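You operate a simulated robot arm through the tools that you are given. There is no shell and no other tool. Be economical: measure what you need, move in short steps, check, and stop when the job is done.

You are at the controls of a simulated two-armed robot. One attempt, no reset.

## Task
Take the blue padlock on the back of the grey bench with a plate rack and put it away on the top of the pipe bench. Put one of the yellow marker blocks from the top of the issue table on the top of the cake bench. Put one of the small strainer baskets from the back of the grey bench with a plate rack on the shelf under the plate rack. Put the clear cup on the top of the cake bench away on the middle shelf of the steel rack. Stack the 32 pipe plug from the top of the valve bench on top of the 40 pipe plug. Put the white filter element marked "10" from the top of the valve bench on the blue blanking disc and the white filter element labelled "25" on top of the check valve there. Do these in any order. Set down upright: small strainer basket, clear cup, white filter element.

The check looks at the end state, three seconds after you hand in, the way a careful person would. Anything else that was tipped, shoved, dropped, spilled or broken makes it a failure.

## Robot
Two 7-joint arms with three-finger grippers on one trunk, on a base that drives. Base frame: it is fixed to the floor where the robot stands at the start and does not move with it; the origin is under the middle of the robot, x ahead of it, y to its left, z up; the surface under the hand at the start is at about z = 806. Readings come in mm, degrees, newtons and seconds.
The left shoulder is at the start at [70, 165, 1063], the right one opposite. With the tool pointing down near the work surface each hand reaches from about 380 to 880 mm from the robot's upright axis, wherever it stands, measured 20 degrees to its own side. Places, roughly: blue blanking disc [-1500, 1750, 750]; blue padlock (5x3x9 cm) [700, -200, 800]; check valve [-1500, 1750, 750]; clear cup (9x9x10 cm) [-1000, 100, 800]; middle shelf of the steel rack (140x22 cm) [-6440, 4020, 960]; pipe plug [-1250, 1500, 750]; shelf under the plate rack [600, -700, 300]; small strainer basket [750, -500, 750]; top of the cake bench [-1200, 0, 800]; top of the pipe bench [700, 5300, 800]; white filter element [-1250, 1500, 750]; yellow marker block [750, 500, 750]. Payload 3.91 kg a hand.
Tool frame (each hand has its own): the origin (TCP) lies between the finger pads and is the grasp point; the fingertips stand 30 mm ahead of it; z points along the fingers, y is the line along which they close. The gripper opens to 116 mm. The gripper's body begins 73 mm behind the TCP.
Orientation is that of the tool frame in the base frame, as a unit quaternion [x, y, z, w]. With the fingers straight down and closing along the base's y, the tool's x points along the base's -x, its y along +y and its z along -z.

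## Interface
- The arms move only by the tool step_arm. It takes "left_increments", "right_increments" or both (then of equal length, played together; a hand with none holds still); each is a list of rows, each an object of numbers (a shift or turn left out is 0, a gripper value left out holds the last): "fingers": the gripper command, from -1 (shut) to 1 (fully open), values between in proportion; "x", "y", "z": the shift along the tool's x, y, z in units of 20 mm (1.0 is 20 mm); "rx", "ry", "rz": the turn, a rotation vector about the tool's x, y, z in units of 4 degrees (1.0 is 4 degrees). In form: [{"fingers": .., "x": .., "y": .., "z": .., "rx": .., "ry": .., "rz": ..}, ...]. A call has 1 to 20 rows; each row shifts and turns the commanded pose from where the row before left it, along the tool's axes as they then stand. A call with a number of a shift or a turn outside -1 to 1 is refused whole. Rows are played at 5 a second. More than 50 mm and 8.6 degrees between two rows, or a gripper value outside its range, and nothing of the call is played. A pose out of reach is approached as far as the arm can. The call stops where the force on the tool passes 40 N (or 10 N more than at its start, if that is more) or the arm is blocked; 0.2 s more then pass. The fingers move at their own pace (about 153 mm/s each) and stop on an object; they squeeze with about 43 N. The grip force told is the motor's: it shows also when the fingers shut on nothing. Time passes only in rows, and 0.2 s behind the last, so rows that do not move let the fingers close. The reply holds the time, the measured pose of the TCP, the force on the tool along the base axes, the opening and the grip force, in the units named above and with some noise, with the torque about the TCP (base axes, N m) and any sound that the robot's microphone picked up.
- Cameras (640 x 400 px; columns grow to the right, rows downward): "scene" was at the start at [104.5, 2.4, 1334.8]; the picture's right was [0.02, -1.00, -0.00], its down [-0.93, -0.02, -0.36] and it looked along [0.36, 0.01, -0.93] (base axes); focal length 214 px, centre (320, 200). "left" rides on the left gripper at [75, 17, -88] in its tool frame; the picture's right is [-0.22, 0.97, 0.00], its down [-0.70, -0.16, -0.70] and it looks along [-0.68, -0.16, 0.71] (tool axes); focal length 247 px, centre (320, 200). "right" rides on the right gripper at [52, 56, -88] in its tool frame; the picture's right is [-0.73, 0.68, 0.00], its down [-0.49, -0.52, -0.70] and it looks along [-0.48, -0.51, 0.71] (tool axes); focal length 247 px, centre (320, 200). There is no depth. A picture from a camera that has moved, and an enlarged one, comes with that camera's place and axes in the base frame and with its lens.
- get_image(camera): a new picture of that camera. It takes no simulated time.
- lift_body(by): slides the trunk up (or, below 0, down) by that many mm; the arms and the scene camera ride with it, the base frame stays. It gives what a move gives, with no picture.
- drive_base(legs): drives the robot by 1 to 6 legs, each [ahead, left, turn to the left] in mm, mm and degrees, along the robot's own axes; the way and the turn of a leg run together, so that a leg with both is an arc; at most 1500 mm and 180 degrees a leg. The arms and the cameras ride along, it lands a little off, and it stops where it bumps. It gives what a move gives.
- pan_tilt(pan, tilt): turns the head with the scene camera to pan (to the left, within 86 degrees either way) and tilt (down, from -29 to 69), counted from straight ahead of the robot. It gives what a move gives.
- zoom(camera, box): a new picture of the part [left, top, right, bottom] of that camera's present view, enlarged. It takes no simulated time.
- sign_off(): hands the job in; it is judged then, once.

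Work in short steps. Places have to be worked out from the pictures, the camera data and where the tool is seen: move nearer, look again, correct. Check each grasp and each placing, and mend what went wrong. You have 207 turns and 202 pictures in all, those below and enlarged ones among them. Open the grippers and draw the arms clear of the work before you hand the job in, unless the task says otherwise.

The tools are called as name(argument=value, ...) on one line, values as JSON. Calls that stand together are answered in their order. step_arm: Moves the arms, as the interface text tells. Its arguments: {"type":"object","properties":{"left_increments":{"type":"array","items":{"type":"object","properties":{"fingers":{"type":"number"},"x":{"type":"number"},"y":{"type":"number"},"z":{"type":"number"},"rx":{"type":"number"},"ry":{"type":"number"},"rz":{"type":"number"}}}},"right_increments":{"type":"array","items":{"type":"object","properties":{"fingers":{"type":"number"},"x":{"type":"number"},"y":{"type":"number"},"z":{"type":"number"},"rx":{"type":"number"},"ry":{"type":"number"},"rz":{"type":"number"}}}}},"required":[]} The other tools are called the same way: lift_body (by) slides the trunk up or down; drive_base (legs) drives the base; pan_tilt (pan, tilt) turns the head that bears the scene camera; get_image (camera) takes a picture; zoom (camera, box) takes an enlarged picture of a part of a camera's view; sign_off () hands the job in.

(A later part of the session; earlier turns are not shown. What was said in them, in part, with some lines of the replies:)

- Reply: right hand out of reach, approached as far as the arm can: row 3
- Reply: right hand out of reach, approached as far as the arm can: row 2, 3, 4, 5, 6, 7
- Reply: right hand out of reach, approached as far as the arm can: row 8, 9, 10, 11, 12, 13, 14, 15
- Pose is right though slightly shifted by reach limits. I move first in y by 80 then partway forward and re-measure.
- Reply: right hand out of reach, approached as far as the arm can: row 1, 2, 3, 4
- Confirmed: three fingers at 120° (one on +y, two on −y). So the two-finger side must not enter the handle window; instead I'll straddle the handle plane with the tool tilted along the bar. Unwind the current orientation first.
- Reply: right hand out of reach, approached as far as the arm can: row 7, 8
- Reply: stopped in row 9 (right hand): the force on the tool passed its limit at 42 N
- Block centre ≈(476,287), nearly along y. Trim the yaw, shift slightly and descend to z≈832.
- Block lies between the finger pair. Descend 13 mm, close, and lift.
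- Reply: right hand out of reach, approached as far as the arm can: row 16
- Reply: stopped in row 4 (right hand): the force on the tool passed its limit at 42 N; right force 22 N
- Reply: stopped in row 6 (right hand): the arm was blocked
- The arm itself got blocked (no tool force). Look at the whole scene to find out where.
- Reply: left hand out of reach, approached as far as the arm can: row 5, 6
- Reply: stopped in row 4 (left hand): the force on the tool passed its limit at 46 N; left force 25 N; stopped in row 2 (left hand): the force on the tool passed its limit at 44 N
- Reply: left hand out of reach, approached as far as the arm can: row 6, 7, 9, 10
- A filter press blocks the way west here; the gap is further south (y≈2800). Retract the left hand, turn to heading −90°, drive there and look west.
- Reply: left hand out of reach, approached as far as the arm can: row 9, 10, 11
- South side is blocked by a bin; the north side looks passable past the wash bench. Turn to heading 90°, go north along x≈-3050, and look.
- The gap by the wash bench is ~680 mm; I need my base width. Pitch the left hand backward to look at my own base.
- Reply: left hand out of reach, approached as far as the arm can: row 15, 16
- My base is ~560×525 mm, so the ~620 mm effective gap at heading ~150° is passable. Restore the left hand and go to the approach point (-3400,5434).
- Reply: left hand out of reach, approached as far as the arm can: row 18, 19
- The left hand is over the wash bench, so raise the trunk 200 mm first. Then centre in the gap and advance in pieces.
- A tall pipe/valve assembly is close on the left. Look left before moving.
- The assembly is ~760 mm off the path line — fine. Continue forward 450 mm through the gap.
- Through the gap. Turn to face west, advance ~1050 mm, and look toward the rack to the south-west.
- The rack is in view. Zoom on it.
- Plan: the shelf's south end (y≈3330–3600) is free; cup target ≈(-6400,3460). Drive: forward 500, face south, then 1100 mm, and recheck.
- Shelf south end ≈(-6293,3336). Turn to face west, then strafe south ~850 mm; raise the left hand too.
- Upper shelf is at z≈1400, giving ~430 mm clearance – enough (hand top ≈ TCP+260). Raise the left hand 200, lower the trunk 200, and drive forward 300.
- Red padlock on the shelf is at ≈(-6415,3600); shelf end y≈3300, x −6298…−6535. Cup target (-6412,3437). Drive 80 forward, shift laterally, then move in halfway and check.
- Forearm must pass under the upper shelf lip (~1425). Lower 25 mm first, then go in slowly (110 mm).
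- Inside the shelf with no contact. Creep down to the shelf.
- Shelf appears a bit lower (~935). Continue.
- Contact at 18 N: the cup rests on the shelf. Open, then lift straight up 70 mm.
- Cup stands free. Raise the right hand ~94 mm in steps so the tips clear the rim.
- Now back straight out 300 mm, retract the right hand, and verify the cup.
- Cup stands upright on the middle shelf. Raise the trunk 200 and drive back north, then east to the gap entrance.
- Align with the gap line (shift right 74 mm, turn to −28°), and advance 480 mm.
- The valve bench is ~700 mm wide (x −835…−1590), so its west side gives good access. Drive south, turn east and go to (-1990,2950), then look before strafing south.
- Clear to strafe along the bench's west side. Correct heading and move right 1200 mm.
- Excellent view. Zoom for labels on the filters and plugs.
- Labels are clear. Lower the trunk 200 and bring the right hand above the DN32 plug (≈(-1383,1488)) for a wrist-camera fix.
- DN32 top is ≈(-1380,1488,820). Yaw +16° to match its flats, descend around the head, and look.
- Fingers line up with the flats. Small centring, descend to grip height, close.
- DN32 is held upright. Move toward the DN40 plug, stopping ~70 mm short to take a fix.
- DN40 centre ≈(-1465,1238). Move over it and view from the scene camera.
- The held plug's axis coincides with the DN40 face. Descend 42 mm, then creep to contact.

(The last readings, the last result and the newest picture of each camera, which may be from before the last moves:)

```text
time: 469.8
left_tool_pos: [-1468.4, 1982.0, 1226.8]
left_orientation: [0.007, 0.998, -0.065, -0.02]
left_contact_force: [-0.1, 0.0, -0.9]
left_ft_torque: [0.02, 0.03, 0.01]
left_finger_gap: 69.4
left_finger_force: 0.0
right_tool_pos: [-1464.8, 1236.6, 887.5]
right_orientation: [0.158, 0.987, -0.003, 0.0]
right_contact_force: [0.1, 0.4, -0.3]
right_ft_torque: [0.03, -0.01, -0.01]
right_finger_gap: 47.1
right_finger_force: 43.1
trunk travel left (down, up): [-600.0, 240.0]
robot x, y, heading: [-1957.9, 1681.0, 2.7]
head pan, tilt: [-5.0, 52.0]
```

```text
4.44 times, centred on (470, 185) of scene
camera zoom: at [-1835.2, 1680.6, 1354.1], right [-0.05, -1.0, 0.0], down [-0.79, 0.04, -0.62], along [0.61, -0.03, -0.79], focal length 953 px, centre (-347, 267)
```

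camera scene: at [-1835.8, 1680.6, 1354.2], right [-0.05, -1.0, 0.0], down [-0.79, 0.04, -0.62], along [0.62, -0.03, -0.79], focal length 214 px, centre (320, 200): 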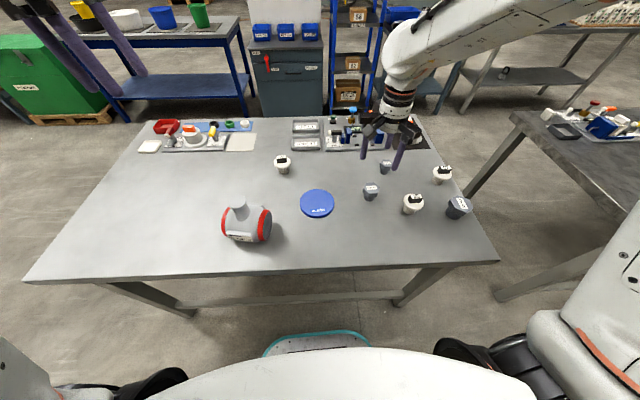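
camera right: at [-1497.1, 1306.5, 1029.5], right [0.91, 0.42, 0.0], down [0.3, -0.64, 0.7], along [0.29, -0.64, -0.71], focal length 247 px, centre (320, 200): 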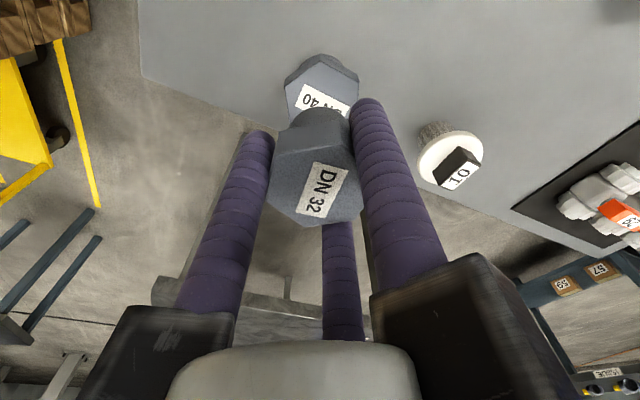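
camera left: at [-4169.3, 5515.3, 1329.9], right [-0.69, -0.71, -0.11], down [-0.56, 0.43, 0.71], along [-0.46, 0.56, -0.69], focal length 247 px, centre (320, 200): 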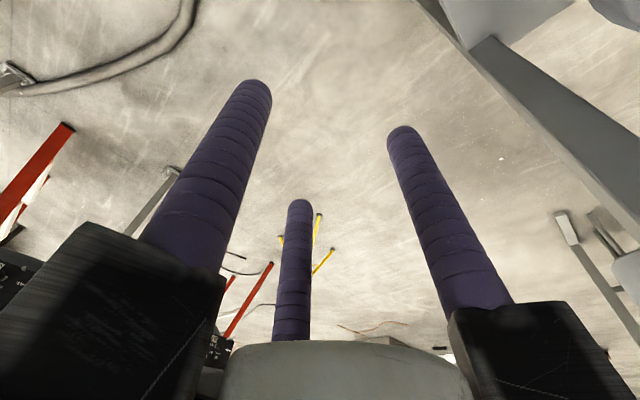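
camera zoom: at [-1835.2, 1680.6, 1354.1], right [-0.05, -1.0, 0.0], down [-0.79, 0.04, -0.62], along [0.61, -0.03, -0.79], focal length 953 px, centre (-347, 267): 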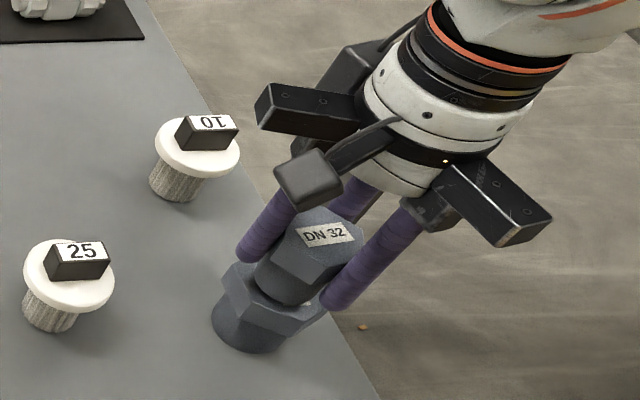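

Nearly touching; creep with 2.4 mm rows.

step_arm(right_increments=[{"z": 0.12}, {"z": 0.12}, {"z": 0.12}, {"z": 0.12}])

```text
time: 470.8
left_tool_pos: [-1469.8, 1984.1, 1227.6]
left_orientation: [0.007, 0.998, -0.065, -0.018]
left_contact_force: [0.8, -0.2, -0.1]
left_ft_torque: [0.01, 0.01, 0.0]
left_finger_gap: 69.7
left_finger_force: 0.1
right_tool_pos: [-1466.7, 1236.0, 880.6]
right_orientation: [0.157, 0.988, -0.004, 0.002]
right_contact_force: [-0.7, -0.7, 17.6]
right_ft_torque: [0.1, 0.08, -0.04]
right_finger_gap: 47.0
right_finger_force: 42.7
trunk travel left (down, up): [-600.0, 240.0]
robot x, y, heading: [-1959.0, 1680.1, 2.4]
head pan, tilt: [-5.0, 52.0]
```

Contact (17.6 N). Release gently and lift.

step_arm(right_increments=[{"z": -0.05, "fingers": 0.0}, {"fingers": 0.3}, {"fingers": 0.5}, {}, {"z": -0.6}, {"z": -1}, {"z": -1}, {"z": -1}, {"z": -1}])

get_image(camera="right")

zoom(camera="scene", box=[400, 140, 520, 240])

```text
time: 472.8
left_tool_pos: [-1469.7, 1982.9, 1226.5]
left_orientation: [0.007, 0.998, -0.065, -0.018]
left_contact_force: [0.3, 0.6, 0.4]
left_ft_torque: [0.01, 0.0, -0.01]
left_finger_gap: 69.6
left_finger_force: 0.0
right_tool_pos: [-1466.1, 1236.6, 971.0]
right_orientation: [0.158, 0.987, -0.003, 0.0]
right_contact_force: [-0.9, 0.9, -0.9]
right_ft_torque: [-0.01, -0.01, 0.0]
right_finger_gap: 87.3
right_finger_force: 0.0
trunk travel left (down, up): [-600.0, 240.0]
robot x, y, heading: [-1957.3, 1681.1, 2.4]
head pan, tilt: [-5.0, 52.0]
```

```text
35 pictures are left
camera right: at [-1497.8, 1306.0, 1059.0], right [0.91, 0.42, 0.0], down [0.3, -0.64, 0.7], along [0.29, -0.64, -0.71], focal length 247 px, centre (320, 200)
```

right: 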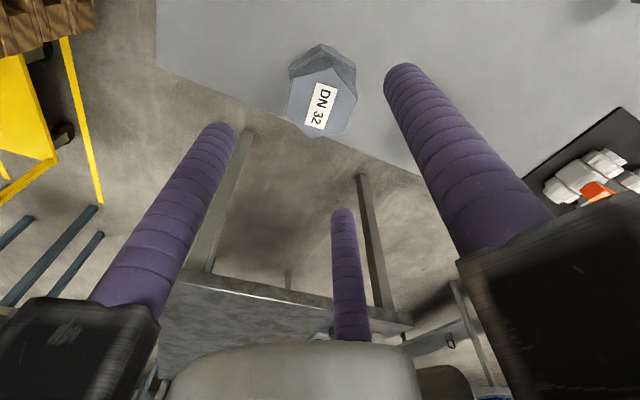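

```text
4.00 times, centred on (460, 190) of scene
camera zoom: at [-1836.0, 1681.1, 1354.2], right [-0.05, -1.0, 0.0], down [-0.79, 0.04, -0.62], along [0.62, -0.03, -0.79], focal length 858 px, centre (-240, 240)
```

zoom: 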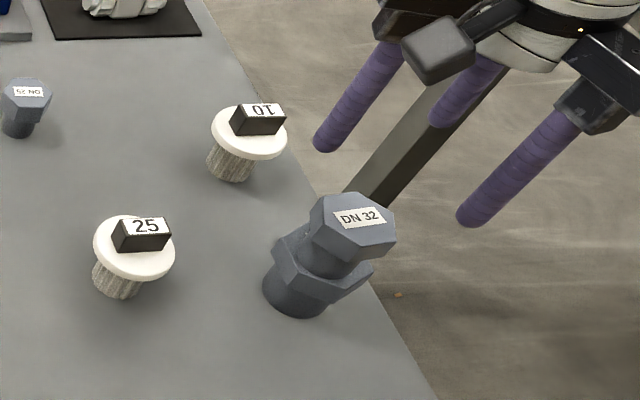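

DN32 sits squarely on DN40. Next the filter "10" at ≈(-1330,1235): move above it and look.

step_arm(right_increments=[{"x": -1, "y": 0.33}, {"x": -1, "y": 0.33}, {"x": -1, "y": 0.33}, {"x": -1, "y": 0.33}, {"x": -1, "y": 0.33}, {"x": -1, "y": 0.33}, {"x": -0.4}, {}])

get_image(camera="right")

```text
time: 474.6
left_tool_pos: [-1468.9, 1982.9, 1227.2]
left_orientation: [0.007, 0.998, -0.064, -0.019]
left_contact_force: [0.0, 0.5, 0.8]
left_ft_torque: [0.0, 0.02, -0.01]
left_finger_gap: 69.3
left_finger_force: 0.0
right_tool_pos: [-1331.9, 1236.5, 968.4]
right_orientation: [0.157, 0.988, -0.005, 0.0]
right_contact_force: [0.0, 0.2, -0.3]
right_ft_torque: [-0.02, 0.0, 0.0]
right_finger_gap: 87.2
right_finger_force: 0.0
trunk travel left (down, up): [-600.0, 240.0]
robot x, y, heading: [-1959.6, 1681.1, 2.6]
head pan, tilt: [-5.0, 52.0]
```

```text
33 pictures are left
camera right: at [-1362.8, 1304.8, 1056.7], right [0.91, 0.42, 0.0], down [0.3, -0.64, 0.7], along [0.29, -0.64, -0.71], focal length 247 px, centre (320, 200)
```

right: 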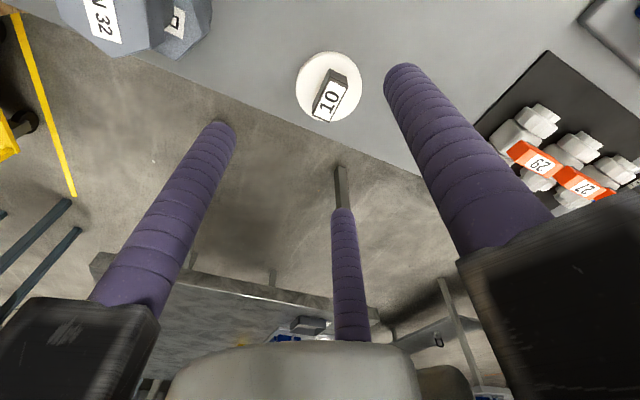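

Cap centre ≈(-1321,1233), top z≈829. Shift and descend to z≈880 for a check.

step_arm(right_increments=[{"x": -0.58}, {"z": 1}, {"z": 1}, {"z": 1}, {"z": 1}, {"z": 0.4}, {}])

get_image(camera="right")

```text
time: 476.2
left_tool_pos: [-1469.2, 1981.6, 1227.1]
left_orientation: [0.007, 0.998, -0.064, -0.019]
left_contact_force: [0.2, -0.1, 0.2]
left_ft_torque: [-0.01, 0.01, 0.0]
left_finger_gap: 69.7
left_finger_force: 0.1
right_tool_pos: [-1317.9, 1232.2, 880.9]
right_orientation: [0.158, 0.987, -0.004, 0.0]
right_contact_force: [0.4, -0.7, 0.5]
right_ft_torque: [-0.01, -0.01, 0.01]
right_finger_gap: 87.0
right_finger_force: 0.1
trunk travel left (down, up): [-600.0, 240.0]
robot x, y, heading: [-1958.9, 1679.9, 2.5]
head pan, tilt: [-5.0, 52.0]
```

```text
32 pictures are left
camera right: at [-1350.4, 1301.0, 969.0], right [0.91, 0.42, 0.0], down [0.3, -0.64, 0.7], along [0.29, -0.64, -0.71], focal length 247 px, centre (320, 200)
```

right: 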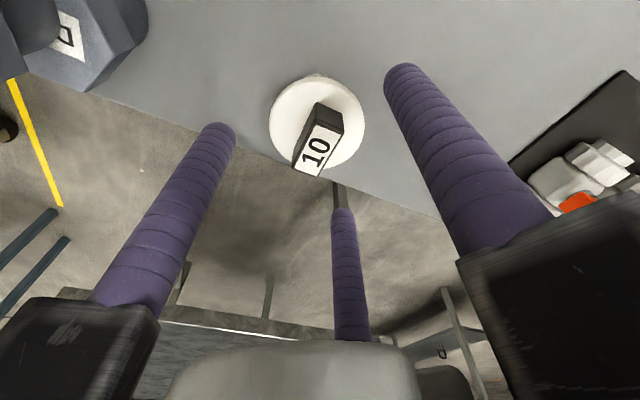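

Well centred. Descend 43 mm, close, and lift.

step_arm(right_increments=[{"z": 0.7}, {"z": 0.75}, {"z": 0.7}, {"fingers": -1}, {}, {}, {}])

step_arm(right_increments=[{"z": -0.5}, {"z": -1}, {"z": -1}, {"z": -1}, {"z": -1}, {"z": -1}])

get_image(camera="scene")

```text
time: 477.8
left_tool_pos: [-1469.8, 1981.2, 1228.2]
left_orientation: [0.007, 0.998, -0.065, -0.019]
left_contact_force: [1.1, -0.9, -0.6]
left_ft_torque: [0.0, 0.01, 0.0]
left_finger_gap: 69.7
left_finger_force: 0.1
right_tool_pos: [-1320.3, 1231.4, 838.2]
right_orientation: [0.158, 0.987, -0.004, 0.0]
right_contact_force: [-0.2, 0.1, -1.0]
right_ft_torque: [0.05, -0.01, -0.01]
right_finger_gap: 58.0
right_finger_force: 42.8
trunk travel left (down, up): [-600.0, 240.0]
robot x, y, heading: [-1957.8, 1680.8, 2.6]
head pan, tilt: [-5.0, 52.0]
```

```text
time: 479.2
left_tool_pos: [-1468.4, 1982.6, 1227.2]
left_orientation: [0.006, 0.998, -0.065, -0.018]
left_contact_force: [0.0, 0.6, 0.6]
left_ft_torque: [0.01, 0.01, -0.04]
left_finger_gap: 69.2
left_finger_force: 0.1
right_tool_pos: [-1321.1, 1230.6, 947.4]
right_orientation: [0.157, 0.988, -0.003, 0.0]
right_contact_force: [0.3, -0.8, -0.7]
right_ft_torque: [-0.01, -0.01, -0.02]
right_finger_gap: 57.8
right_finger_force: 43.0
trunk travel left (down, up): [-600.0, 240.0]
robot x, y, heading: [-1958.6, 1680.1, 2.4]
head pan, tilt: [-5.0, 52.0]
```

```text
31 pictures are left
camera scene: at [-1835.7, 1681.0, 1354.1], right [-0.05, -1.0, 0.0], down [-0.79, 0.04, -0.62], along [0.62, -0.03, -0.79], focal length 214 px, centre (320, 200)
```

scene: 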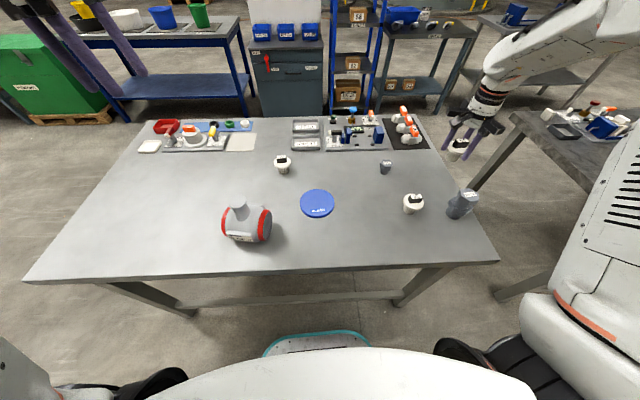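

Filter 10 held. Carry it toward the blue disc (≈(-1403,1671)).

step_arm(right_increments=[{"x": 0.54, "y": 0.95}, {"x": 0.54, "y": 0.95}, {"x": 0.54, "y": 0.95}, {"x": 0.54, "y": 0.95}, {"x": 0.54, "y": 0.95}, {"x": 0.54, "y": 0.95}, {"x": 0.54, "y": 0.95}, {"x": 0.54, "y": 0.95}, {"x": 0.54, "y": 0.95}, {"x": 0.54, "y": 0.95}, {"x": 0.54, "y": 0.95}, {"x": 0.54, "y": 0.95}, {"x": 0.54, "y": 0.95}, {"x": 0.54, "y": 0.95}, {"x": 0.54, "y": 0.95}, {"x": 0.54, "y": 0.95}, {"x": 0.54, "y": 0.95}, {"x": 0.54, "y": 0.95}, {"x": 0.54, "y": 0.95}])

get_image(camera="right")

zoom(camera="scene", box=[260, 120, 400, 250])

```text
time: 483.2
left_tool_pos: [-1468.9, 1983.1, 1225.6]
left_orientation: [0.006, 0.998, -0.065, -0.018]
left_contact_force: [-1.0, 0.4, 0.6]
left_ft_torque: [0.0, 0.0, 0.03]
left_finger_gap: 69.7
left_finger_force: 0.1
right_tool_pos: [-1404.2, 1640.0, 947.5]
right_orientation: [0.157, 0.988, -0.003, 0.0]
right_contact_force: [-0.8, -0.4, 0.5]
right_ft_torque: [-0.04, 0.0, 0.01]
right_finger_gap: 57.8
right_finger_force: 43.0
trunk travel left (down, up): [-600.0, 240.0]
robot x, y, heading: [-1958.8, 1682.4, 2.4]
head pan, tilt: [-5.0, 52.0]
```

```text
30 pictures are left
camera right: at [-1435.5, 1708.2, 1034.4], right [0.91, 0.42, 0.0], down [0.3, -0.64, 0.7], along [0.29, -0.64, -0.71], focal length 247 px, centre (320, 200)
```

right: 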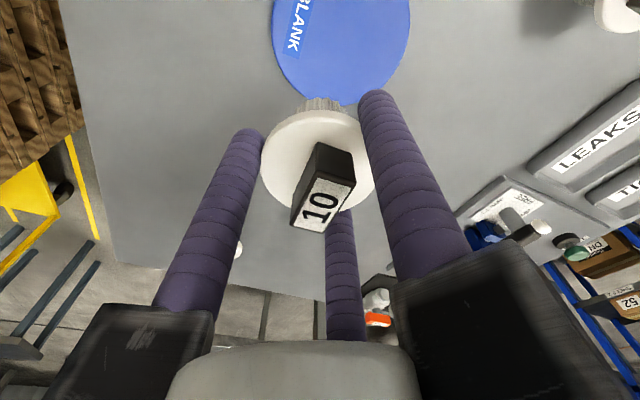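

```text
3.08 times, centred on (330, 185) of scene
camera zoom: at [-1835.4, 1681.7, 1354.1], right [-0.05, -1.0, 0.0], down [-0.79, 0.04, -0.62], along [0.61, -0.03, -0.79], focal length 660 px, centre (289, 246)
```

zoom: 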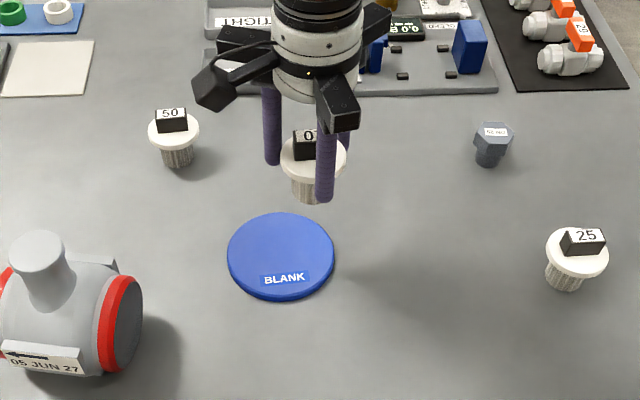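

Disc centre ≈(-1399,1671). Shift, descend, creep to contact.

step_arm(right_increments=[{"x": 0.12, "y": 0.8}, {"x": 0.13, "y": 0.75}, {"z": 1}, {"z": 1}, {"z": 1}, {"z": 0.9}])

step_arm(right_increments=[{"z": 0.15}, {"z": 0.15}, {"z": 0.15}, {"z": 0.15}])

zoom(camera="scene", box=[270, 140, 370, 230])

```text
time: 484.6
left_tool_pos: [-1468.8, 1981.8, 1226.8]
left_orientation: [0.007, 0.998, -0.065, -0.019]
left_contact_force: [-0.2, -0.3, 0.2]
left_ft_torque: [-0.01, 0.01, 0.0]
left_finger_gap: 69.6
left_finger_force: 0.0
right_tool_pos: [-1397.2, 1669.7, 870.8]
right_orientation: [0.156, 0.988, -0.003, 0.0]
right_contact_force: [-0.2, -0.2, -1.4]
right_ft_torque: [0.02, 0.02, 0.02]
right_finger_gap: 57.8
right_finger_force: 42.7
trunk travel left (down, up): [-600.0, 240.0]
robot x, y, heading: [-1960.1, 1679.3, 2.5]
head pan, tilt: [-5.0, 52.0]
```

```text
time: 485.6
left_tool_pos: [-1469.4, 1981.9, 1226.3]
left_orientation: [0.007, 0.998, -0.064, -0.019]
left_contact_force: [0.6, 0.1, 0.4]
left_ft_torque: [0.01, -0.02, 0.0]
left_finger_gap: 69.6
left_finger_force: 0.0
right_tool_pos: [-1398.6, 1669.2, 857.8]
right_orientation: [0.158, 0.988, -0.003, 0.0]
right_contact_force: [0.2, 0.6, -0.5]
right_ft_torque: [0.02, 0.02, -0.03]
right_finger_gap: 58.1
right_finger_force: 43.8
trunk travel left (down, up): [-600.0, 240.0]
robot x, y, heading: [-1957.5, 1678.7, 2.4]
head pan, tilt: [-5.0, 52.0]
```

```text
4.44 times, centred on (320, 185) of scene
camera zoom: at [-1835.0, 1680.8, 1354.1], right [-0.05, -1.0, 0.0], down [-0.79, 0.04, -0.62], along [0.61, -0.03, -0.79], focal length 953 px, centre (320, 267)
```

zoom: 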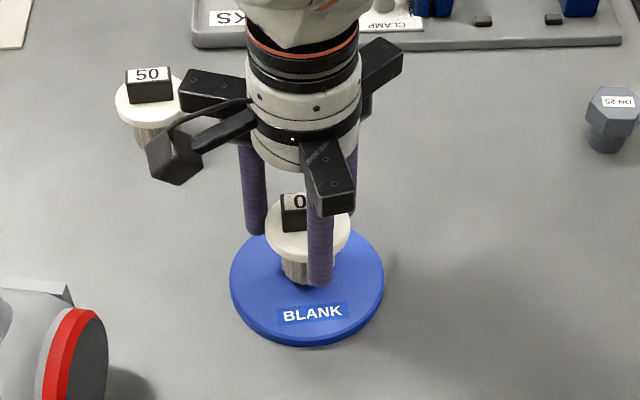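

Centred over the disc. Creep down to contact and release.

step_arm(right_increments=[{"z": 0.12}, {"z": 0.12}, {"z": 0.12}, {"z": 0.12}])

```text
time: 486.6
left_tool_pos: [-1469.9, 1981.8, 1227.6]
left_orientation: [0.007, 0.998, -0.065, -0.018]
left_contact_force: [0.6, -0.1, -0.4]
left_ft_torque: [-0.04, 0.02, 0.0]
left_finger_gap: 69.5
left_finger_force: 0.1
right_tool_pos: [-1398.3, 1669.2, 849.5]
right_orientation: [0.158, 0.987, 0.0, 0.001]
right_contact_force: [-1.0, 2.0, 16.4]
right_ft_torque: [0.11, 0.22, -0.03]
right_finger_gap: 57.8
right_finger_force: 43.0
trunk travel left (down, up): [-600.0, 240.0]
robot x, y, heading: [-1959.2, 1677.9, 2.3]
head pan, tilt: [-5.0, 52.0]
```

step_arm(right_increments=[{"z": -0.05, "fingers": 0.15}, {"fingers": 0.35}, {"fingers": 0.5}, {}, {"z": -0.6}, {"z": -1}, {"z": -1}, {"z": -1}, {"z": -1}, {"z": -1}])

get_image(camera="scene")

```text
time: 488.8
left_tool_pos: [-1468.9, 1981.7, 1226.2]
left_orientation: [0.007, 0.998, -0.064, -0.018]
left_contact_force: [0.3, 0.3, -0.2]
left_ft_torque: [0.03, 0.01, -0.02]
left_finger_gap: 69.6
left_finger_force: 0.1
right_tool_pos: [-1399.5, 1668.3, 960.9]
right_orientation: [0.157, 0.988, -0.004, 0.0]
right_contact_force: [0.6, 0.2, -0.2]
right_ft_torque: [0.0, -0.01, -0.03]
right_finger_gap: 87.1
right_finger_force: 0.0
trunk travel left (down, up): [-600.0, 240.0]
robot x, y, heading: [-1956.5, 1680.5, 2.5]
head pan, tilt: [-5.0, 52.0]
```

```text
27 pictures are left
camera scene: at [-1835.9, 1680.7, 1354.1], right [-0.05, -1.0, 0.0], down [-0.79, 0.04, -0.62], along [0.62, -0.03, -0.79], focal length 214 px, centre (320, 200)
```

scene: 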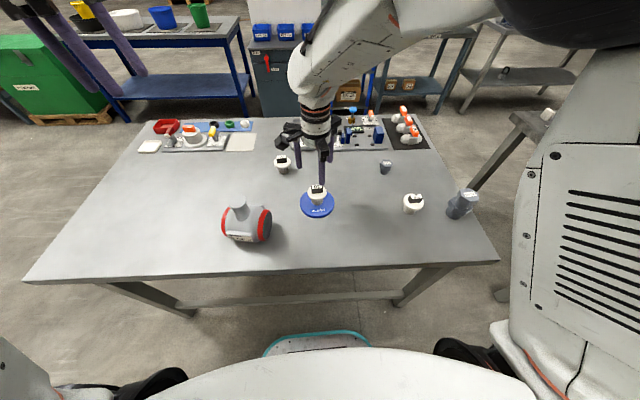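

Filter 10 stands on the disc. Now filter 25 at ≈(-1428,1371): move above it.

step_arm(right_increments=[{"x": -0.217, "y": -0.973}, {"x": -0.217, "y": -0.973}, {"x": -0.217, "y": -0.973}, {"x": -0.217, "y": -0.973}, {"x": -0.217, "y": -0.973}, {"x": -0.217, "y": -0.973}, {"x": -0.217, "y": -0.973}, {"x": -0.217, "y": -0.973}, {"x": -0.217, "y": -0.973}, {"x": -0.217, "y": -0.973}, {"x": -0.217, "y": -0.973}, {"x": -0.217, "y": -0.973}, {"x": -0.217, "y": -0.973}, {"x": -0.217, "y": -0.973}, {"x": -0.217, "y": -0.973}, {"z": 1}, {}])

get_image(camera="right")

```text
time: 492.4
left_tool_pos: [-1469.8, 1981.7, 1227.0]
left_orientation: [0.007, 0.998, -0.064, -0.017]
left_contact_force: [-1.0, 0.3, -0.7]
left_ft_torque: [-0.02, 0.0, 0.01]
left_finger_gap: 69.7
left_finger_force: 0.1
right_tool_pos: [-1428.4, 1367.7, 944.7]
right_orientation: [0.157, 0.988, -0.003, 0.0]
right_contact_force: [0.6, -0.1, 0.0]
right_ft_torque: [-0.01, 0.01, -0.01]
right_finger_gap: 87.3
right_finger_force: 0.1
trunk travel left (down, up): [-600.0, 240.0]
robot x, y, heading: [-1960.3, 1682.0, 2.6]
head pan, tilt: [-5.0, 52.0]
```

```text
26 pictures are left
camera right: at [-1460.2, 1438.5, 1031.5], right [0.91, 0.42, 0.0], down [0.3, -0.64, 0.7], along [0.29, -0.64, -0.71], focal length 247 px, centre (320, 200)
```

right: 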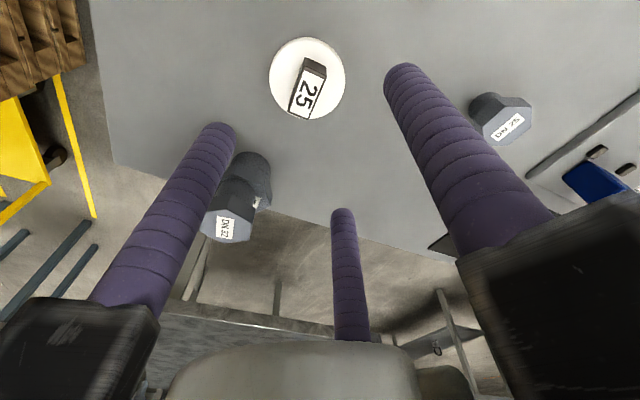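

Correct by 14 mm and descend to z≈880 for a check.

step_arm(right_increments=[{"x": 0.71}, {"z": 0.9}, {"z": 0.9}, {"z": 0.9}, {"z": 0.5}, {}])

get_image(camera="right")

```text
time: 493.8
left_tool_pos: [-1469.6, 1981.8, 1228.0]
left_orientation: [0.006, 0.998, -0.064, -0.018]
left_contact_force: [0.6, 0.5, 0.4]
left_ft_torque: [0.01, -0.02, 0.02]
left_finger_gap: 69.8
left_finger_force: 0.1
right_tool_pos: [-1442.7, 1374.1, 878.7]
right_orientation: [0.157, 0.988, -0.004, 0.001]
right_contact_force: [-0.3, -0.2, -0.1]
right_ft_torque: [-0.02, -0.01, -0.01]
right_finger_gap: 87.2
right_finger_force: 0.0
trunk travel left (down, up): [-600.0, 240.0]
robot x, y, heading: [-1962.3, 1682.5, 2.3]
head pan, tilt: [-5.0, 52.0]
```

```text
25 pictures are left
camera right: at [-1474.0, 1443.3, 966.2], right [0.91, 0.42, 0.0], down [0.3, -0.64, 0.7], along [0.29, -0.64, -0.71], focal length 247 px, centre (320, 200)
```

right: 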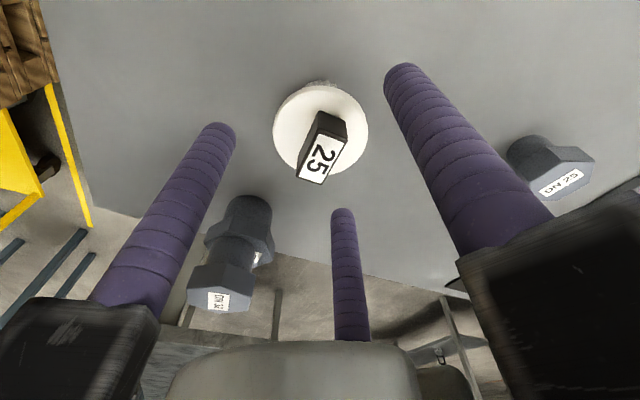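

Centred. Descend, close, and lift high enough to clear everything.

step_arm(right_increments=[{"z": 0.7}, {"z": 0.7}, {"z": 0.65}, {"fingers": -1}, {}, {}, {}])

step_arm(right_increments=[{"z": -0.5}, {"z": -1}, {"z": -1}, {"z": -1}, {"z": -1}, {"z": -1}, {"z": -1}, {"z": -1}, {"z": -1}, {"z": -1}, {"z": -1}])

```text
time: 495.4
left_tool_pos: [-1467.8, 1981.7, 1226.0]
left_orientation: [0.007, 0.998, -0.065, -0.018]
left_contact_force: [0.0, -0.6, 0.0]
left_ft_torque: [-0.02, 0.01, 0.0]
left_finger_gap: 69.5
left_finger_force: 0.1
right_tool_pos: [-1443.7, 1374.6, 836.3]
right_orientation: [0.157, 0.988, -0.003, 0.0]
right_contact_force: [0.0, -0.5, -0.7]
right_ft_torque: [0.02, -0.02, 0.01]
right_finger_gap: 57.6
right_finger_force: 42.6
trunk travel left (down, up): [-600.0, 240.0]
robot x, y, heading: [-1957.7, 1678.3, 2.4]
head pan, tilt: [-5.0, 52.0]
```

```text
time: 497.8
left_tool_pos: [-1468.4, 1982.5, 1227.2]
left_orientation: [0.006, 0.998, -0.065, -0.018]
left_contact_force: [0.3, 0.9, 0.8]
left_ft_torque: [-0.02, 0.01, -0.02]
left_finger_gap: 69.8
left_finger_force: 0.0
right_tool_pos: [-1443.8, 1375.3, 1048.1]
right_orientation: [0.158, 0.988, -0.003, 0.001]
right_contact_force: [-0.2, -0.8, -2.0]
right_ft_torque: [-0.04, -0.02, 0.02]
right_finger_gap: 57.7
right_finger_force: 43.4
trunk travel left (down, up): [-600.0, 240.0]
robot x, y, heading: [-1959.0, 1679.6, 2.3]
head pan, tilt: [-5.0, 52.0]
```

Filter 25 held (bottom ≈ TCP−66). Strafe the robot left 350 mm so the check valve is in front of the right arm.

drive_base(legs=[[0, 350, -2]])

get_image(camera="scene")

get_image(camera="right")

```text
time: 500.1
left_tool_pos: [-1463.3, 2316.4, 1227.3]
left_orientation: [0.027, 0.997, -0.064, -0.02]
left_contact_force: [0.1, -0.2, -0.1]
left_ft_torque: [-0.05, 0.0, 0.02]
left_finger_gap: 69.9
left_finger_force: 0.0
right_tool_pos: [-1464.7, 1707.9, 1046.8]
right_orientation: [0.178, 0.984, -0.003, 0.0]
right_contact_force: [-0.3, 0.2, -0.9]
right_ft_torque: [0.02, -0.02, 0.02]
right_finger_gap: 57.8
right_finger_force: 43.4
trunk travel left (down, up): [-600.0, 240.0]
robot x, y, heading: [-1968.1, 2034.4, -0.1]
head pan, tilt: [-5.0, 52.0]
```

```text
24 pictures are left
camera scene: at [-1842.8, 2030.2, 1354.1], right [-0.09, -1.0, 0.0], down [-0.79, 0.07, -0.62], along [0.61, -0.05, -0.79], focal length 214 px, centre (320, 200)
```

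scene: 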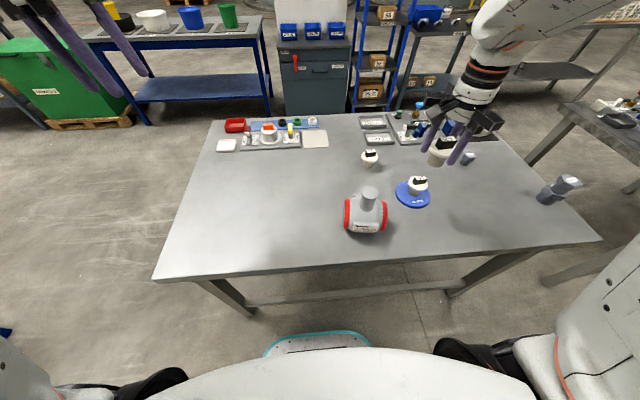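

```text
23 pictures are left
camera right: at [-1493.6, 1778.5, 1134.2], right [0.92, 0.38, 0.0], down [0.27, -0.66, 0.7], along [0.27, -0.65, -0.71], focal length 247 px, centre (320, 200)
```

right: 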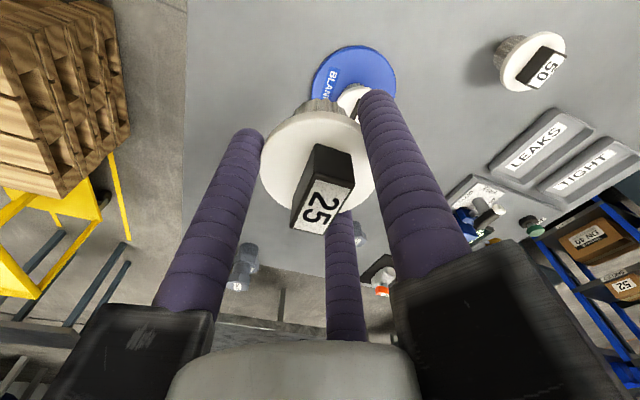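

zoom(camera="scene", box=[320, 160, 440, 250])

```text
4.44 times, centred on (380, 205) of scene
camera zoom: at [-1842.8, 2030.2, 1354.1], right [-0.09, -1.0, 0.0], down [-0.79, 0.07, -0.62], along [0.61, -0.05, -0.79], focal length 953 px, centre (53, 178)
```

zoom: 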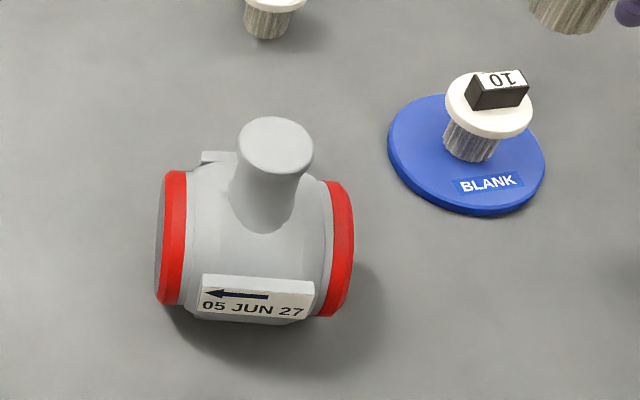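

Triangulated boss top ≈(-1497,1867,~930). Move the filter above it at safe height and check both views.

step_arm(right_increments=[{"z": -0.9}, {"x": 0.615, "y": 0.98}, {"x": 0.615, "y": 0.98}, {"x": 0.615, "y": 0.98}, {"x": 0.615, "y": 0.98}, {"x": 0.615, "y": 0.98}, {"x": 0.615, "y": 0.98}, {"x": 0.615, "y": 0.98}, {}])

get_image(camera="right")

zoom(camera="scene", box=[310, 120, 430, 250])

```text
time: 502.1
left_tool_pos: [-1464.2, 2315.5, 1227.1]
left_orientation: [0.028, 0.997, -0.064, -0.019]
left_contact_force: [-0.4, -0.4, 0.5]
left_ft_torque: [0.02, -0.02, -0.02]
left_finger_gap: 69.5
left_finger_force: 0.0
right_tool_pos: [-1441.8, 1840.3, 1041.1]
right_orientation: [0.188, 0.982, 0.021, -0.014]
right_contact_force: [-0.2, 0.3, -1.1]
right_ft_torque: [0.02, 0.0, 0.0]
right_finger_gap: 57.9
right_finger_force: 42.8
right hand out of reach, approached as far as the arm can: row 4, 5, 6, 7, 8
trunk travel left (down, up): [-600.0, 240.0]
robot x, y, heading: [-1964.5, 2032.8, -0.3]
head pan, tilt: [-5.0, 52.0]
```

```text
21 pictures are left
camera right: at [-1467.0, 1905.4, 1132.7], right [0.93, 0.36, 0.0], down [0.27, -0.7, 0.66], along [0.24, -0.62, -0.75], focal length 247 px, centre (320, 200)
```

right: 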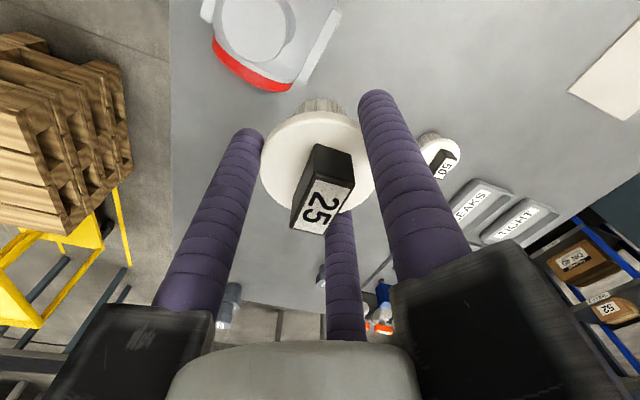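

```text
3.08 times, centred on (370, 185) of scene
camera zoom: at [-1848.0, 2025.2, 1348.5], right [-0.16, -0.99, 0.0], down [-0.82, 0.13, -0.55], along [0.55, -0.09, -0.83], focal length 660 px, centre (166, 246)
```

zoom: 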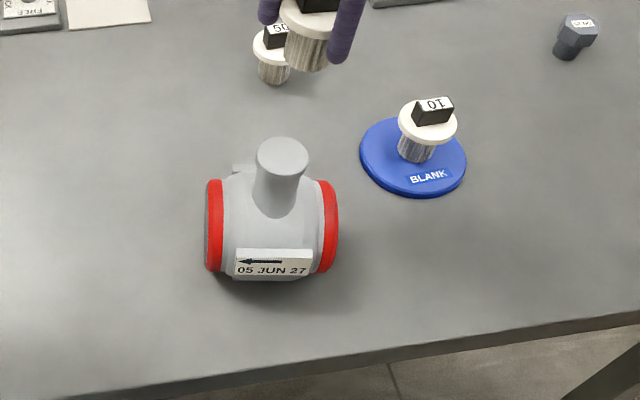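

The arm folded too close and nudged the head. Back off 150 mm, then level the tool.

drive_base(legs=[[-150, 0, 0]])

step_arm(right_increments=[{"z": -0.8}, {"rx": 0.51, "ry": -0.51}, {}])

pan_tilt(pan=-5, tilt=48)

```text
time: 503.4
left_tool_pos: [-1612.4, 2315.3, 1225.2]
left_orientation: [0.028, 0.997, -0.063, -0.021]
left_contact_force: [-0.1, 0.1, 0.4]
left_ft_torque: [0.0, 0.01, -0.01]
left_finger_gap: 69.5
left_finger_force: 0.0
right_tool_pos: [-1589.8, 1841.9, 1042.9]
right_orientation: [0.184, 0.983, 0.023, -0.013]
right_contact_force: [0.3, -0.4, -0.5]
right_ft_torque: [-0.01, -0.01, -0.02]
right_finger_gap: 57.9
right_finger_force: 42.8
trunk travel left (down, up): [-600.0, 240.0]
robot x, y, heading: [-2113.8, 2035.1, 0.1]
head pan, tilt: [-5.0, 52.0]
```

```text
time: 504.2
left_tool_pos: [-1612.6, 2314.7, 1226.2]
left_orientation: [0.028, 0.997, -0.064, -0.021]
left_contact_force: [-0.4, -0.3, -0.2]
left_ft_torque: [-0.01, -0.01, 0.04]
left_finger_gap: 69.9
left_finger_force: 0.1
right_tool_pos: [-1586.6, 1835.9, 1058.1]
right_orientation: [0.189, 0.981, 0.027, -0.006]
right_contact_force: [0.0, 0.0, -1.5]
right_ft_torque: [0.01, 0.04, 0.0]
right_finger_gap: 57.9
right_finger_force: 43.3
right hand out of reach, approached as far as the arm can: row 2
trunk travel left (down, up): [-600.0, 240.0]
robot x, y, heading: [-2119.7, 2035.3, -0.0]
head pan, tilt: [-5.0, 52.0]
```

```text
time: 504.9
left_tool_pos: [-1612.3, 2315.3, 1226.5]
left_orientation: [0.028, 0.997, -0.064, -0.02]
left_contact_force: [0.5, 0.4, -0.3]
left_ft_torque: [-0.02, -0.02, -0.01]
left_finger_gap: 69.6
left_finger_force: 0.0
right_tool_pos: [-1587.6, 1838.4, 1059.9]
right_orientation: [0.189, 0.982, 0.026, -0.006]
right_contact_force: [0.5, -0.6, -0.6]
right_ft_torque: [0.0, -0.01, 0.03]
right_finger_gap: 57.9
right_finger_force: 43.0
trunk travel left (down, up): [-600.0, 240.0]
robot x, y, heading: [-2115.1, 2039.8, 0.1]
head pan, tilt: [-5.0, 48.0]
```

Move forward over the boss and finish levelling.

step_arm(right_increments=[{"x": -0.92, "y": 0.74}, {"x": -0.92, "y": 0.74}, {"x": -0.92, "y": 0.74}, {"x": -0.92, "y": 0.74}, {"rx": 0.7, "ry": -0.3}, {}])

get_image(camera="right")

zoom(camera="scene", box=[310, 90, 430, 220])

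```text
time: 506.3
left_tool_pos: [-1611.3, 2314.6, 1226.1]
left_orientation: [0.029, 0.997, -0.064, -0.02]
left_contact_force: [0.2, 0.1, -0.2]
left_ft_torque: [0.0, 0.02, -0.02]
left_finger_gap: 69.6
left_finger_force: 0.1
right_tool_pos: [-1496.8, 1867.8, 1059.3]
right_orientation: [0.184, 0.983, -0.025, 0.009]
right_contact_force: [0.1, -0.3, -1.3]
right_ft_torque: [-0.01, 0.0, 0.0]
right_finger_gap: 58.0
right_finger_force: 43.0
trunk travel left (down, up): [-600.0, 240.0]
robot x, y, heading: [-2114.4, 2037.0, -0.1]
head pan, tilt: [-5.0, 48.0]
```

```text
19 pictures are left
camera right: at [-1525.7, 1942.5, 1142.6], right [0.93, 0.37, -0.01], down [0.26, -0.63, 0.73], along [0.26, -0.69, -0.68], focal length 247 px, centre (320, 200)
```

right: 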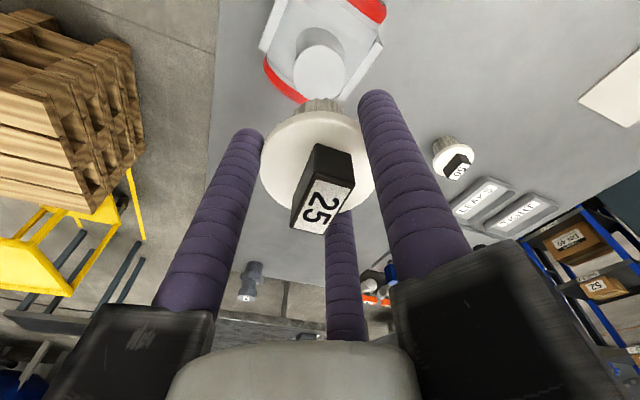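

```text
3.08 times, centred on (370, 155) of scene
camera zoom: at [-1987.7, 2029.7, 1359.5], right [-0.09, -1.0, 0.0], down [-0.74, 0.07, -0.67], along [0.67, -0.06, -0.74], focal length 660 px, centre (166, 338)
```

zoom: 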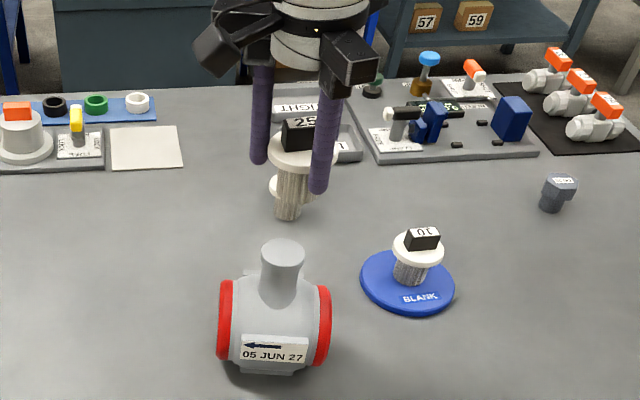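

Boss confirmed at ≈(-1499,1868). Undo the over-levelling and fine-position.

step_arm(right_increments=[{"rx": -0.66, "ry": 0.39}, {}])

```text
time: 506.9
left_tool_pos: [-1611.7, 2316.9, 1227.0]
left_orientation: [0.027, 0.997, -0.065, -0.02]
left_contact_force: [0.5, 0.2, 0.3]
left_ft_torque: [0.01, 0.0, 0.02]
left_finger_gap: 69.4
left_finger_force: 0.0
right_tool_pos: [-1497.7, 1869.3, 1059.7]
right_orientation: [0.184, 0.983, 0.001, -0.002]
right_contact_force: [0.3, 0.4, -1.6]
right_ft_torque: [-0.01, 0.0, 0.0]
right_finger_gap: 57.8
right_finger_force: 42.4
trunk travel left (down, up): [-600.0, 240.0]
robot x, y, heading: [-2114.5, 2033.4, 0.0]
head pan, tilt: [-5.0, 48.0]
```

Level, at (-1498,1869). Descend 38 mm and check alignment from both cameras.

step_arm(right_increments=[{"z": 0.7}, {"z": 0.7}, {"z": 0.5}, {}])

get_image(camera="right")

zoom(camera="scene", box=[330, 110, 400, 190])

```text
time: 507.9
left_tool_pos: [-1612.8, 2316.7, 1226.8]
left_orientation: [0.028, 0.997, -0.064, -0.02]
left_contact_force: [-0.6, 0.1, 0.0]
left_ft_torque: [-0.03, 0.01, 0.03]
left_finger_gap: 69.6
left_finger_force: 0.0
right_tool_pos: [-1497.7, 1871.2, 1019.3]
right_orientation: [0.184, 0.983, 0.0, 0.0]
right_contact_force: [0.2, -0.1, -0.6]
right_ft_torque: [0.0, 0.01, 0.03]
right_finger_gap: 57.8
right_finger_force: 43.0
trunk travel left (down, up): [-600.0, 240.0]
robot x, y, heading: [-2116.3, 2032.5, -0.0]
head pan, tilt: [-5.0, 48.0]
```

```text
17 pictures are left
camera right: at [-1525.8, 1940.6, 1107.8], right [0.93, 0.37, 0.0], down [0.27, -0.66, 0.7], along [0.26, -0.65, -0.72], focal length 247 px, centre (320, 200)
```

right: 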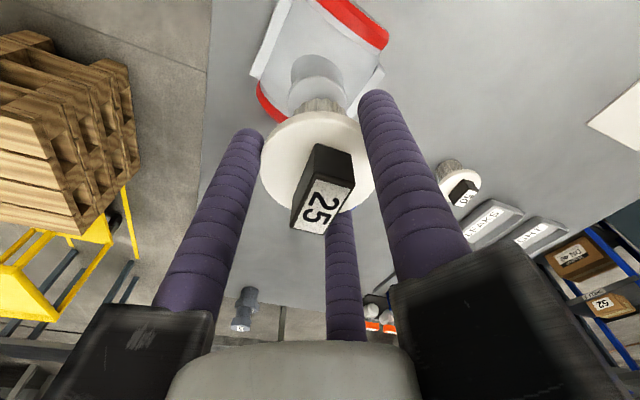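

```text
5.00 times, centred on (365, 150) of scene
camera zoom: at [-1988.0, 2030.2, 1359.5], right [-0.09, -1.0, 0.0], down [-0.74, 0.07, -0.67], along [0.67, -0.06, -0.74], focal length 1072 px, centre (95, 450)
```

zoom: 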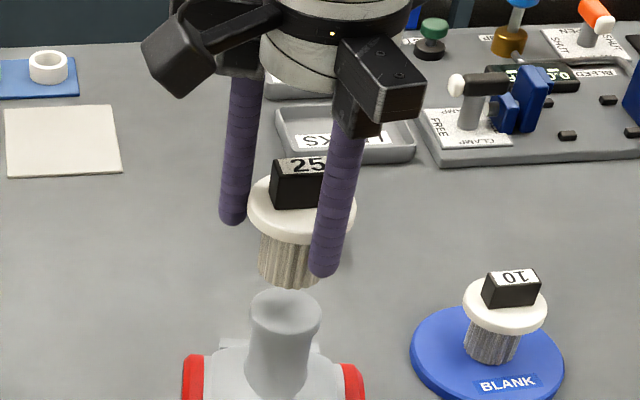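

Aligned within ~2–3 mm in both views. Descend 20 mm then creep to contact.

step_arm(right_increments=[{"z": 0.5}, {"z": 0.4}, {"z": 0.12}, {"z": 0.12}, {"z": 0.12}])

step_arm(right_increments=[{"z": 0.1}, {"z": 0.1}, {"z": 0.1}])

```text
time: 509.1
left_tool_pos: [-1612.2, 2315.4, 1226.5]
left_orientation: [0.029, 0.997, -0.063, -0.021]
left_contact_force: [0.0, 0.6, -0.9]
left_ft_torque: [-0.02, -0.01, 0.0]
left_finger_gap: 69.7
left_finger_force: 0.0
right_tool_pos: [-1498.9, 1868.8, 995.6]
right_orientation: [0.184, 0.983, 0.001, -0.002]
right_contact_force: [-0.7, -0.1, -0.9]
right_ft_torque: [-0.01, 0.01, 0.0]
right_finger_gap: 57.7
right_finger_force: 42.8
trunk travel left (down, up): [-600.0, 240.0]
robot x, y, heading: [-2116.1, 2038.0, -0.1]
head pan, tilt: [-5.0, 48.0]
```

```text
time: 509.9
left_tool_pos: [-1613.7, 2315.8, 1227.6]
left_orientation: [0.028, 0.997, -0.064, -0.02]
left_contact_force: [-0.1, -0.3, 0.3]
left_ft_torque: [0.01, -0.02, -0.01]
left_finger_gap: 69.8
left_finger_force: 0.0
right_tool_pos: [-1497.4, 1870.5, 993.3]
right_orientation: [0.184, 0.983, 0.0, 0.001]
right_contact_force: [-0.7, 0.1, 14.4]
right_ft_torque: [-0.14, 0.32, 0.0]
right_finger_gap: 58.0
right_finger_force: 42.8
trunk travel left (down, up): [-600.0, 240.0]
robot x, y, heading: [-2113.8, 2033.5, 0.1]
head pan, tilt: [-5.0, 48.0]
```

Contact (14 N). Check the seating before releasing.

zoom(camera="scene", box=[330, 120, 400, 200])

zoom(camera="right", box=[240, 20, 400, 150])

```text
5.00 times, centred on (365, 160) of scene
camera zoom: at [-1989.8, 2030.4, 1360.0], right [-0.09, -1.0, 0.0], down [-0.74, 0.07, -0.67], along [0.67, -0.06, -0.74], focal length 1072 px, centre (95, 400)
```

zoom: 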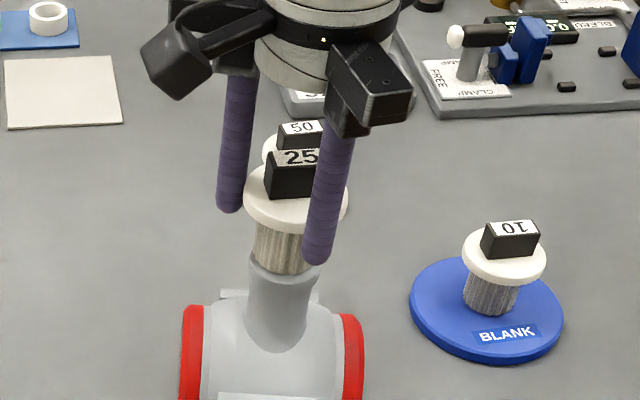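

```text
3.08 times, centred on (320, 85) of right
camera zoom: at [-1525.8, 1939.9, 1080.5], right [0.93, 0.37, 0.0], down [0.26, -0.66, 0.7], along [0.26, -0.65, -0.71], focal length 760 px, centre (320, 554)
```

zoom: 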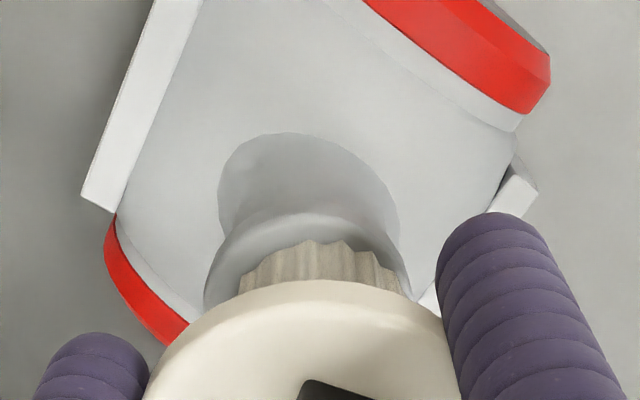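

Filter sits well within the boss top. Release gently and lift straight up.

step_arm(right_increments=[{"z": -0.05, "fingers": 0.05}, {"fingers": 0.15}, {"fingers": 0.3}, {"fingers": 0.5}, {}, {"z": -0.5}, {"z": -0.8}, {"z": -1}, {"z": -1}, {"z": -1}])

zoom(camera="scene", box=[300, 80, 500, 220])

```text
time: 512.1
left_tool_pos: [-1612.9, 2316.2, 1227.2]
left_orientation: [0.028, 0.997, -0.064, -0.019]
left_contact_force: [0.1, 1.1, -0.1]
left_ft_torque: [-0.02, -0.05, -0.01]
left_finger_gap: 69.9
left_finger_force: 0.1
right_tool_pos: [-1499.2, 1871.0, 1076.4]
right_orientation: [0.184, 0.983, 0.002, -0.001]
right_contact_force: [0.1, -0.3, 0.4]
right_ft_torque: [0.02, 0.0, -0.02]
right_finger_gap: 87.1
right_finger_force: 0.0
trunk travel left (down, up): [-600.0, 240.0]
robot x, y, heading: [-2113.6, 2035.3, 0.0]
head pan, tilt: [-5.0, 48.0]
```

```text
2.86 times, centred on (400, 150) of scene
camera zoom: at [-1988.3, 2030.0, 1359.5], right [-0.09, -1.0, 0.0], down [-0.74, 0.07, -0.67], along [0.67, -0.06, -0.74], focal length 613 px, centre (91, 343)
```

zoom: 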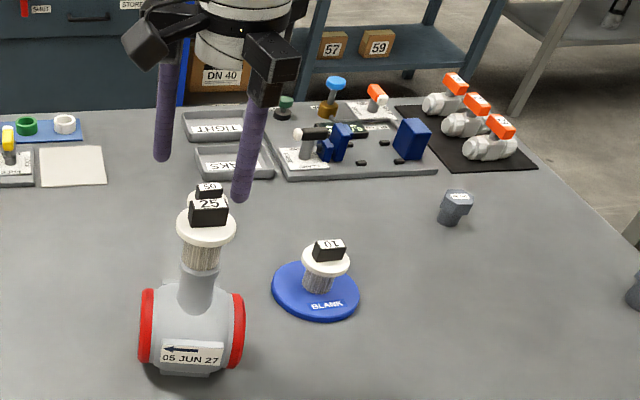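

Everything stands. Lift the trunk 200 mm and slide north, clear of the bench, then take a final look.

lift_body(by=200)

drive_base(legs=[[0, 600, 0]])

pan_tilt(pan=-45, tilt=40)

get_image(camera="scene")

```text
time: 514.2
left_tool_pos: [-1612.7, 2315.8, 1426.3]
left_orientation: [0.027, 0.997, -0.064, -0.021]
left_contact_force: [0.8, 0.4, -0.5]
left_ft_torque: [0.04, 0.02, -0.04]
left_finger_gap: 69.6
left_finger_force: 0.1
right_tool_pos: [-1498.1, 1869.2, 1275.7]
right_orientation: [0.184, 0.983, 0.001, -0.002]
right_contact_force: [-1.0, 0.6, -0.2]
right_ft_torque: [0.0, -0.03, 0.0]
right_finger_gap: 87.3
right_finger_force: 0.1
trunk travel left (down, up): [-800.0, 40.0]
robot x, y, heading: [-2116.2, 2038.2, 0.1]
head pan, tilt: [-5.0, 48.0]
```

```text
time: 517.8
left_tool_pos: [-1617.1, 2952.4, 1427.3]
left_orientation: [0.024, 0.997, -0.064, -0.02]
left_contact_force: [0.6, 0.2, 0.8]
left_ft_torque: [0.01, 0.0, 0.01]
left_finger_gap: 69.9
left_finger_force: 0.0
right_tool_pos: [-1499.4, 2507.6, 1275.9]
right_orientation: [0.18, 0.984, 0.001, -0.002]
right_contact_force: [-0.6, 0.1, -0.1]
right_ft_torque: [-0.03, 0.01, 0.01]
right_finger_gap: 87.0
right_finger_force: 0.0
trunk travel left (down, up): [-800.0, 40.0]
robot x, y, heading: [-2117.0, 2672.1, 0.6]
head pan, tilt: [-5.0, 48.0]
```

```text
time: 518.9
left_tool_pos: [-1617.4, 2952.5, 1427.3]
left_orientation: [0.024, 0.997, -0.064, -0.02]
left_contact_force: [0.9, 0.6, -0.1]
left_ft_torque: [0.03, 0.01, 0.0]
left_finger_gap: 69.5
left_finger_force: 0.1
right_tool_pos: [-1499.8, 2508.2, 1276.5]
right_orientation: [0.181, 0.984, 0.001, -0.002]
right_contact_force: [0.9, 0.0, 1.2]
right_ft_torque: [0.01, -0.03, 0.03]
right_finger_gap: 87.2
right_finger_force: 0.1
trunk travel left (down, up): [-800.0, 40.0]
robot x, y, heading: [-2119.4, 2673.0, 0.5]
head pan, tilt: [-45.0, 40.0]
```

```text
12 pictures are left
camera scene: at [-2008.1, 2611.5, 1570.9], right [-0.7, -0.71, 0.0], down [-0.46, 0.45, -0.77], along [0.55, -0.54, -0.64], focal length 214 px, centre (320, 200)
```

scene: 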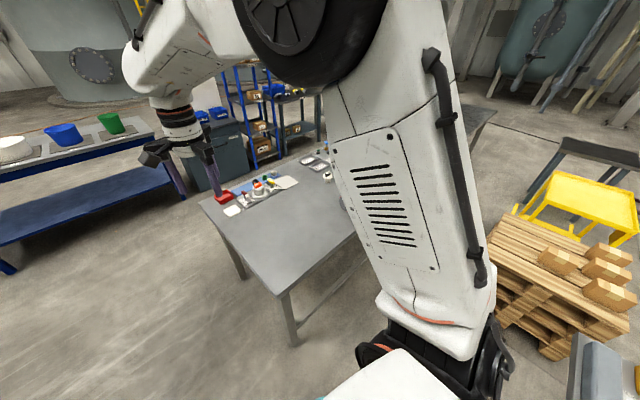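

get_image(camera="right")

```text
11 pictures are left
camera right: at [-1527.1, 2578.2, 1364.3], right [0.93, 0.38, 0.0], down [0.27, -0.66, 0.7], along [0.26, -0.65, -0.72], focal length 247 px, centre (320, 200)
```

right: 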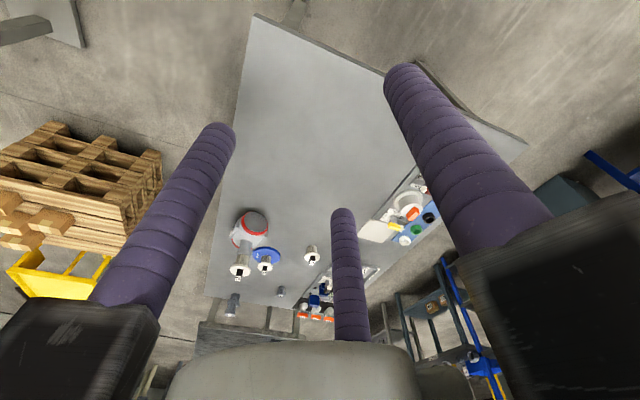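

The wrist view shows filter 25 on the valve, filter 10 on the disc and the plug stack all standing; the grippers are open and clear, so I hand in.

sign_off()

```text
The job is handed in.
```

All six jobs are done and I handed in with both grippers open and clear of the work. I have not seen the check's result.

- **Padlock:** it stands upright on the top of the pipe bench, beside the black padlock.
- **Marker block:** the "MESH 40" block is on the top of the cake bench.
- **Strainer basket:** it stands upright on the shelf under the plate rack. It shifted slightly as I let go of the handle, and it was still upright when I last saw it.
- **Clear cup:** it stands upright at the free end of the steel rack's middle shelf.
- **Pipe plugs:** the 32 plug is centred on top of the 40 plug.
- **Filter elements:** the "10" filter stands upright on the blue blanking disc, and the "25" filter stands upright on the check valve's round top boss.

Nothing was tipped or dropped that I saw.
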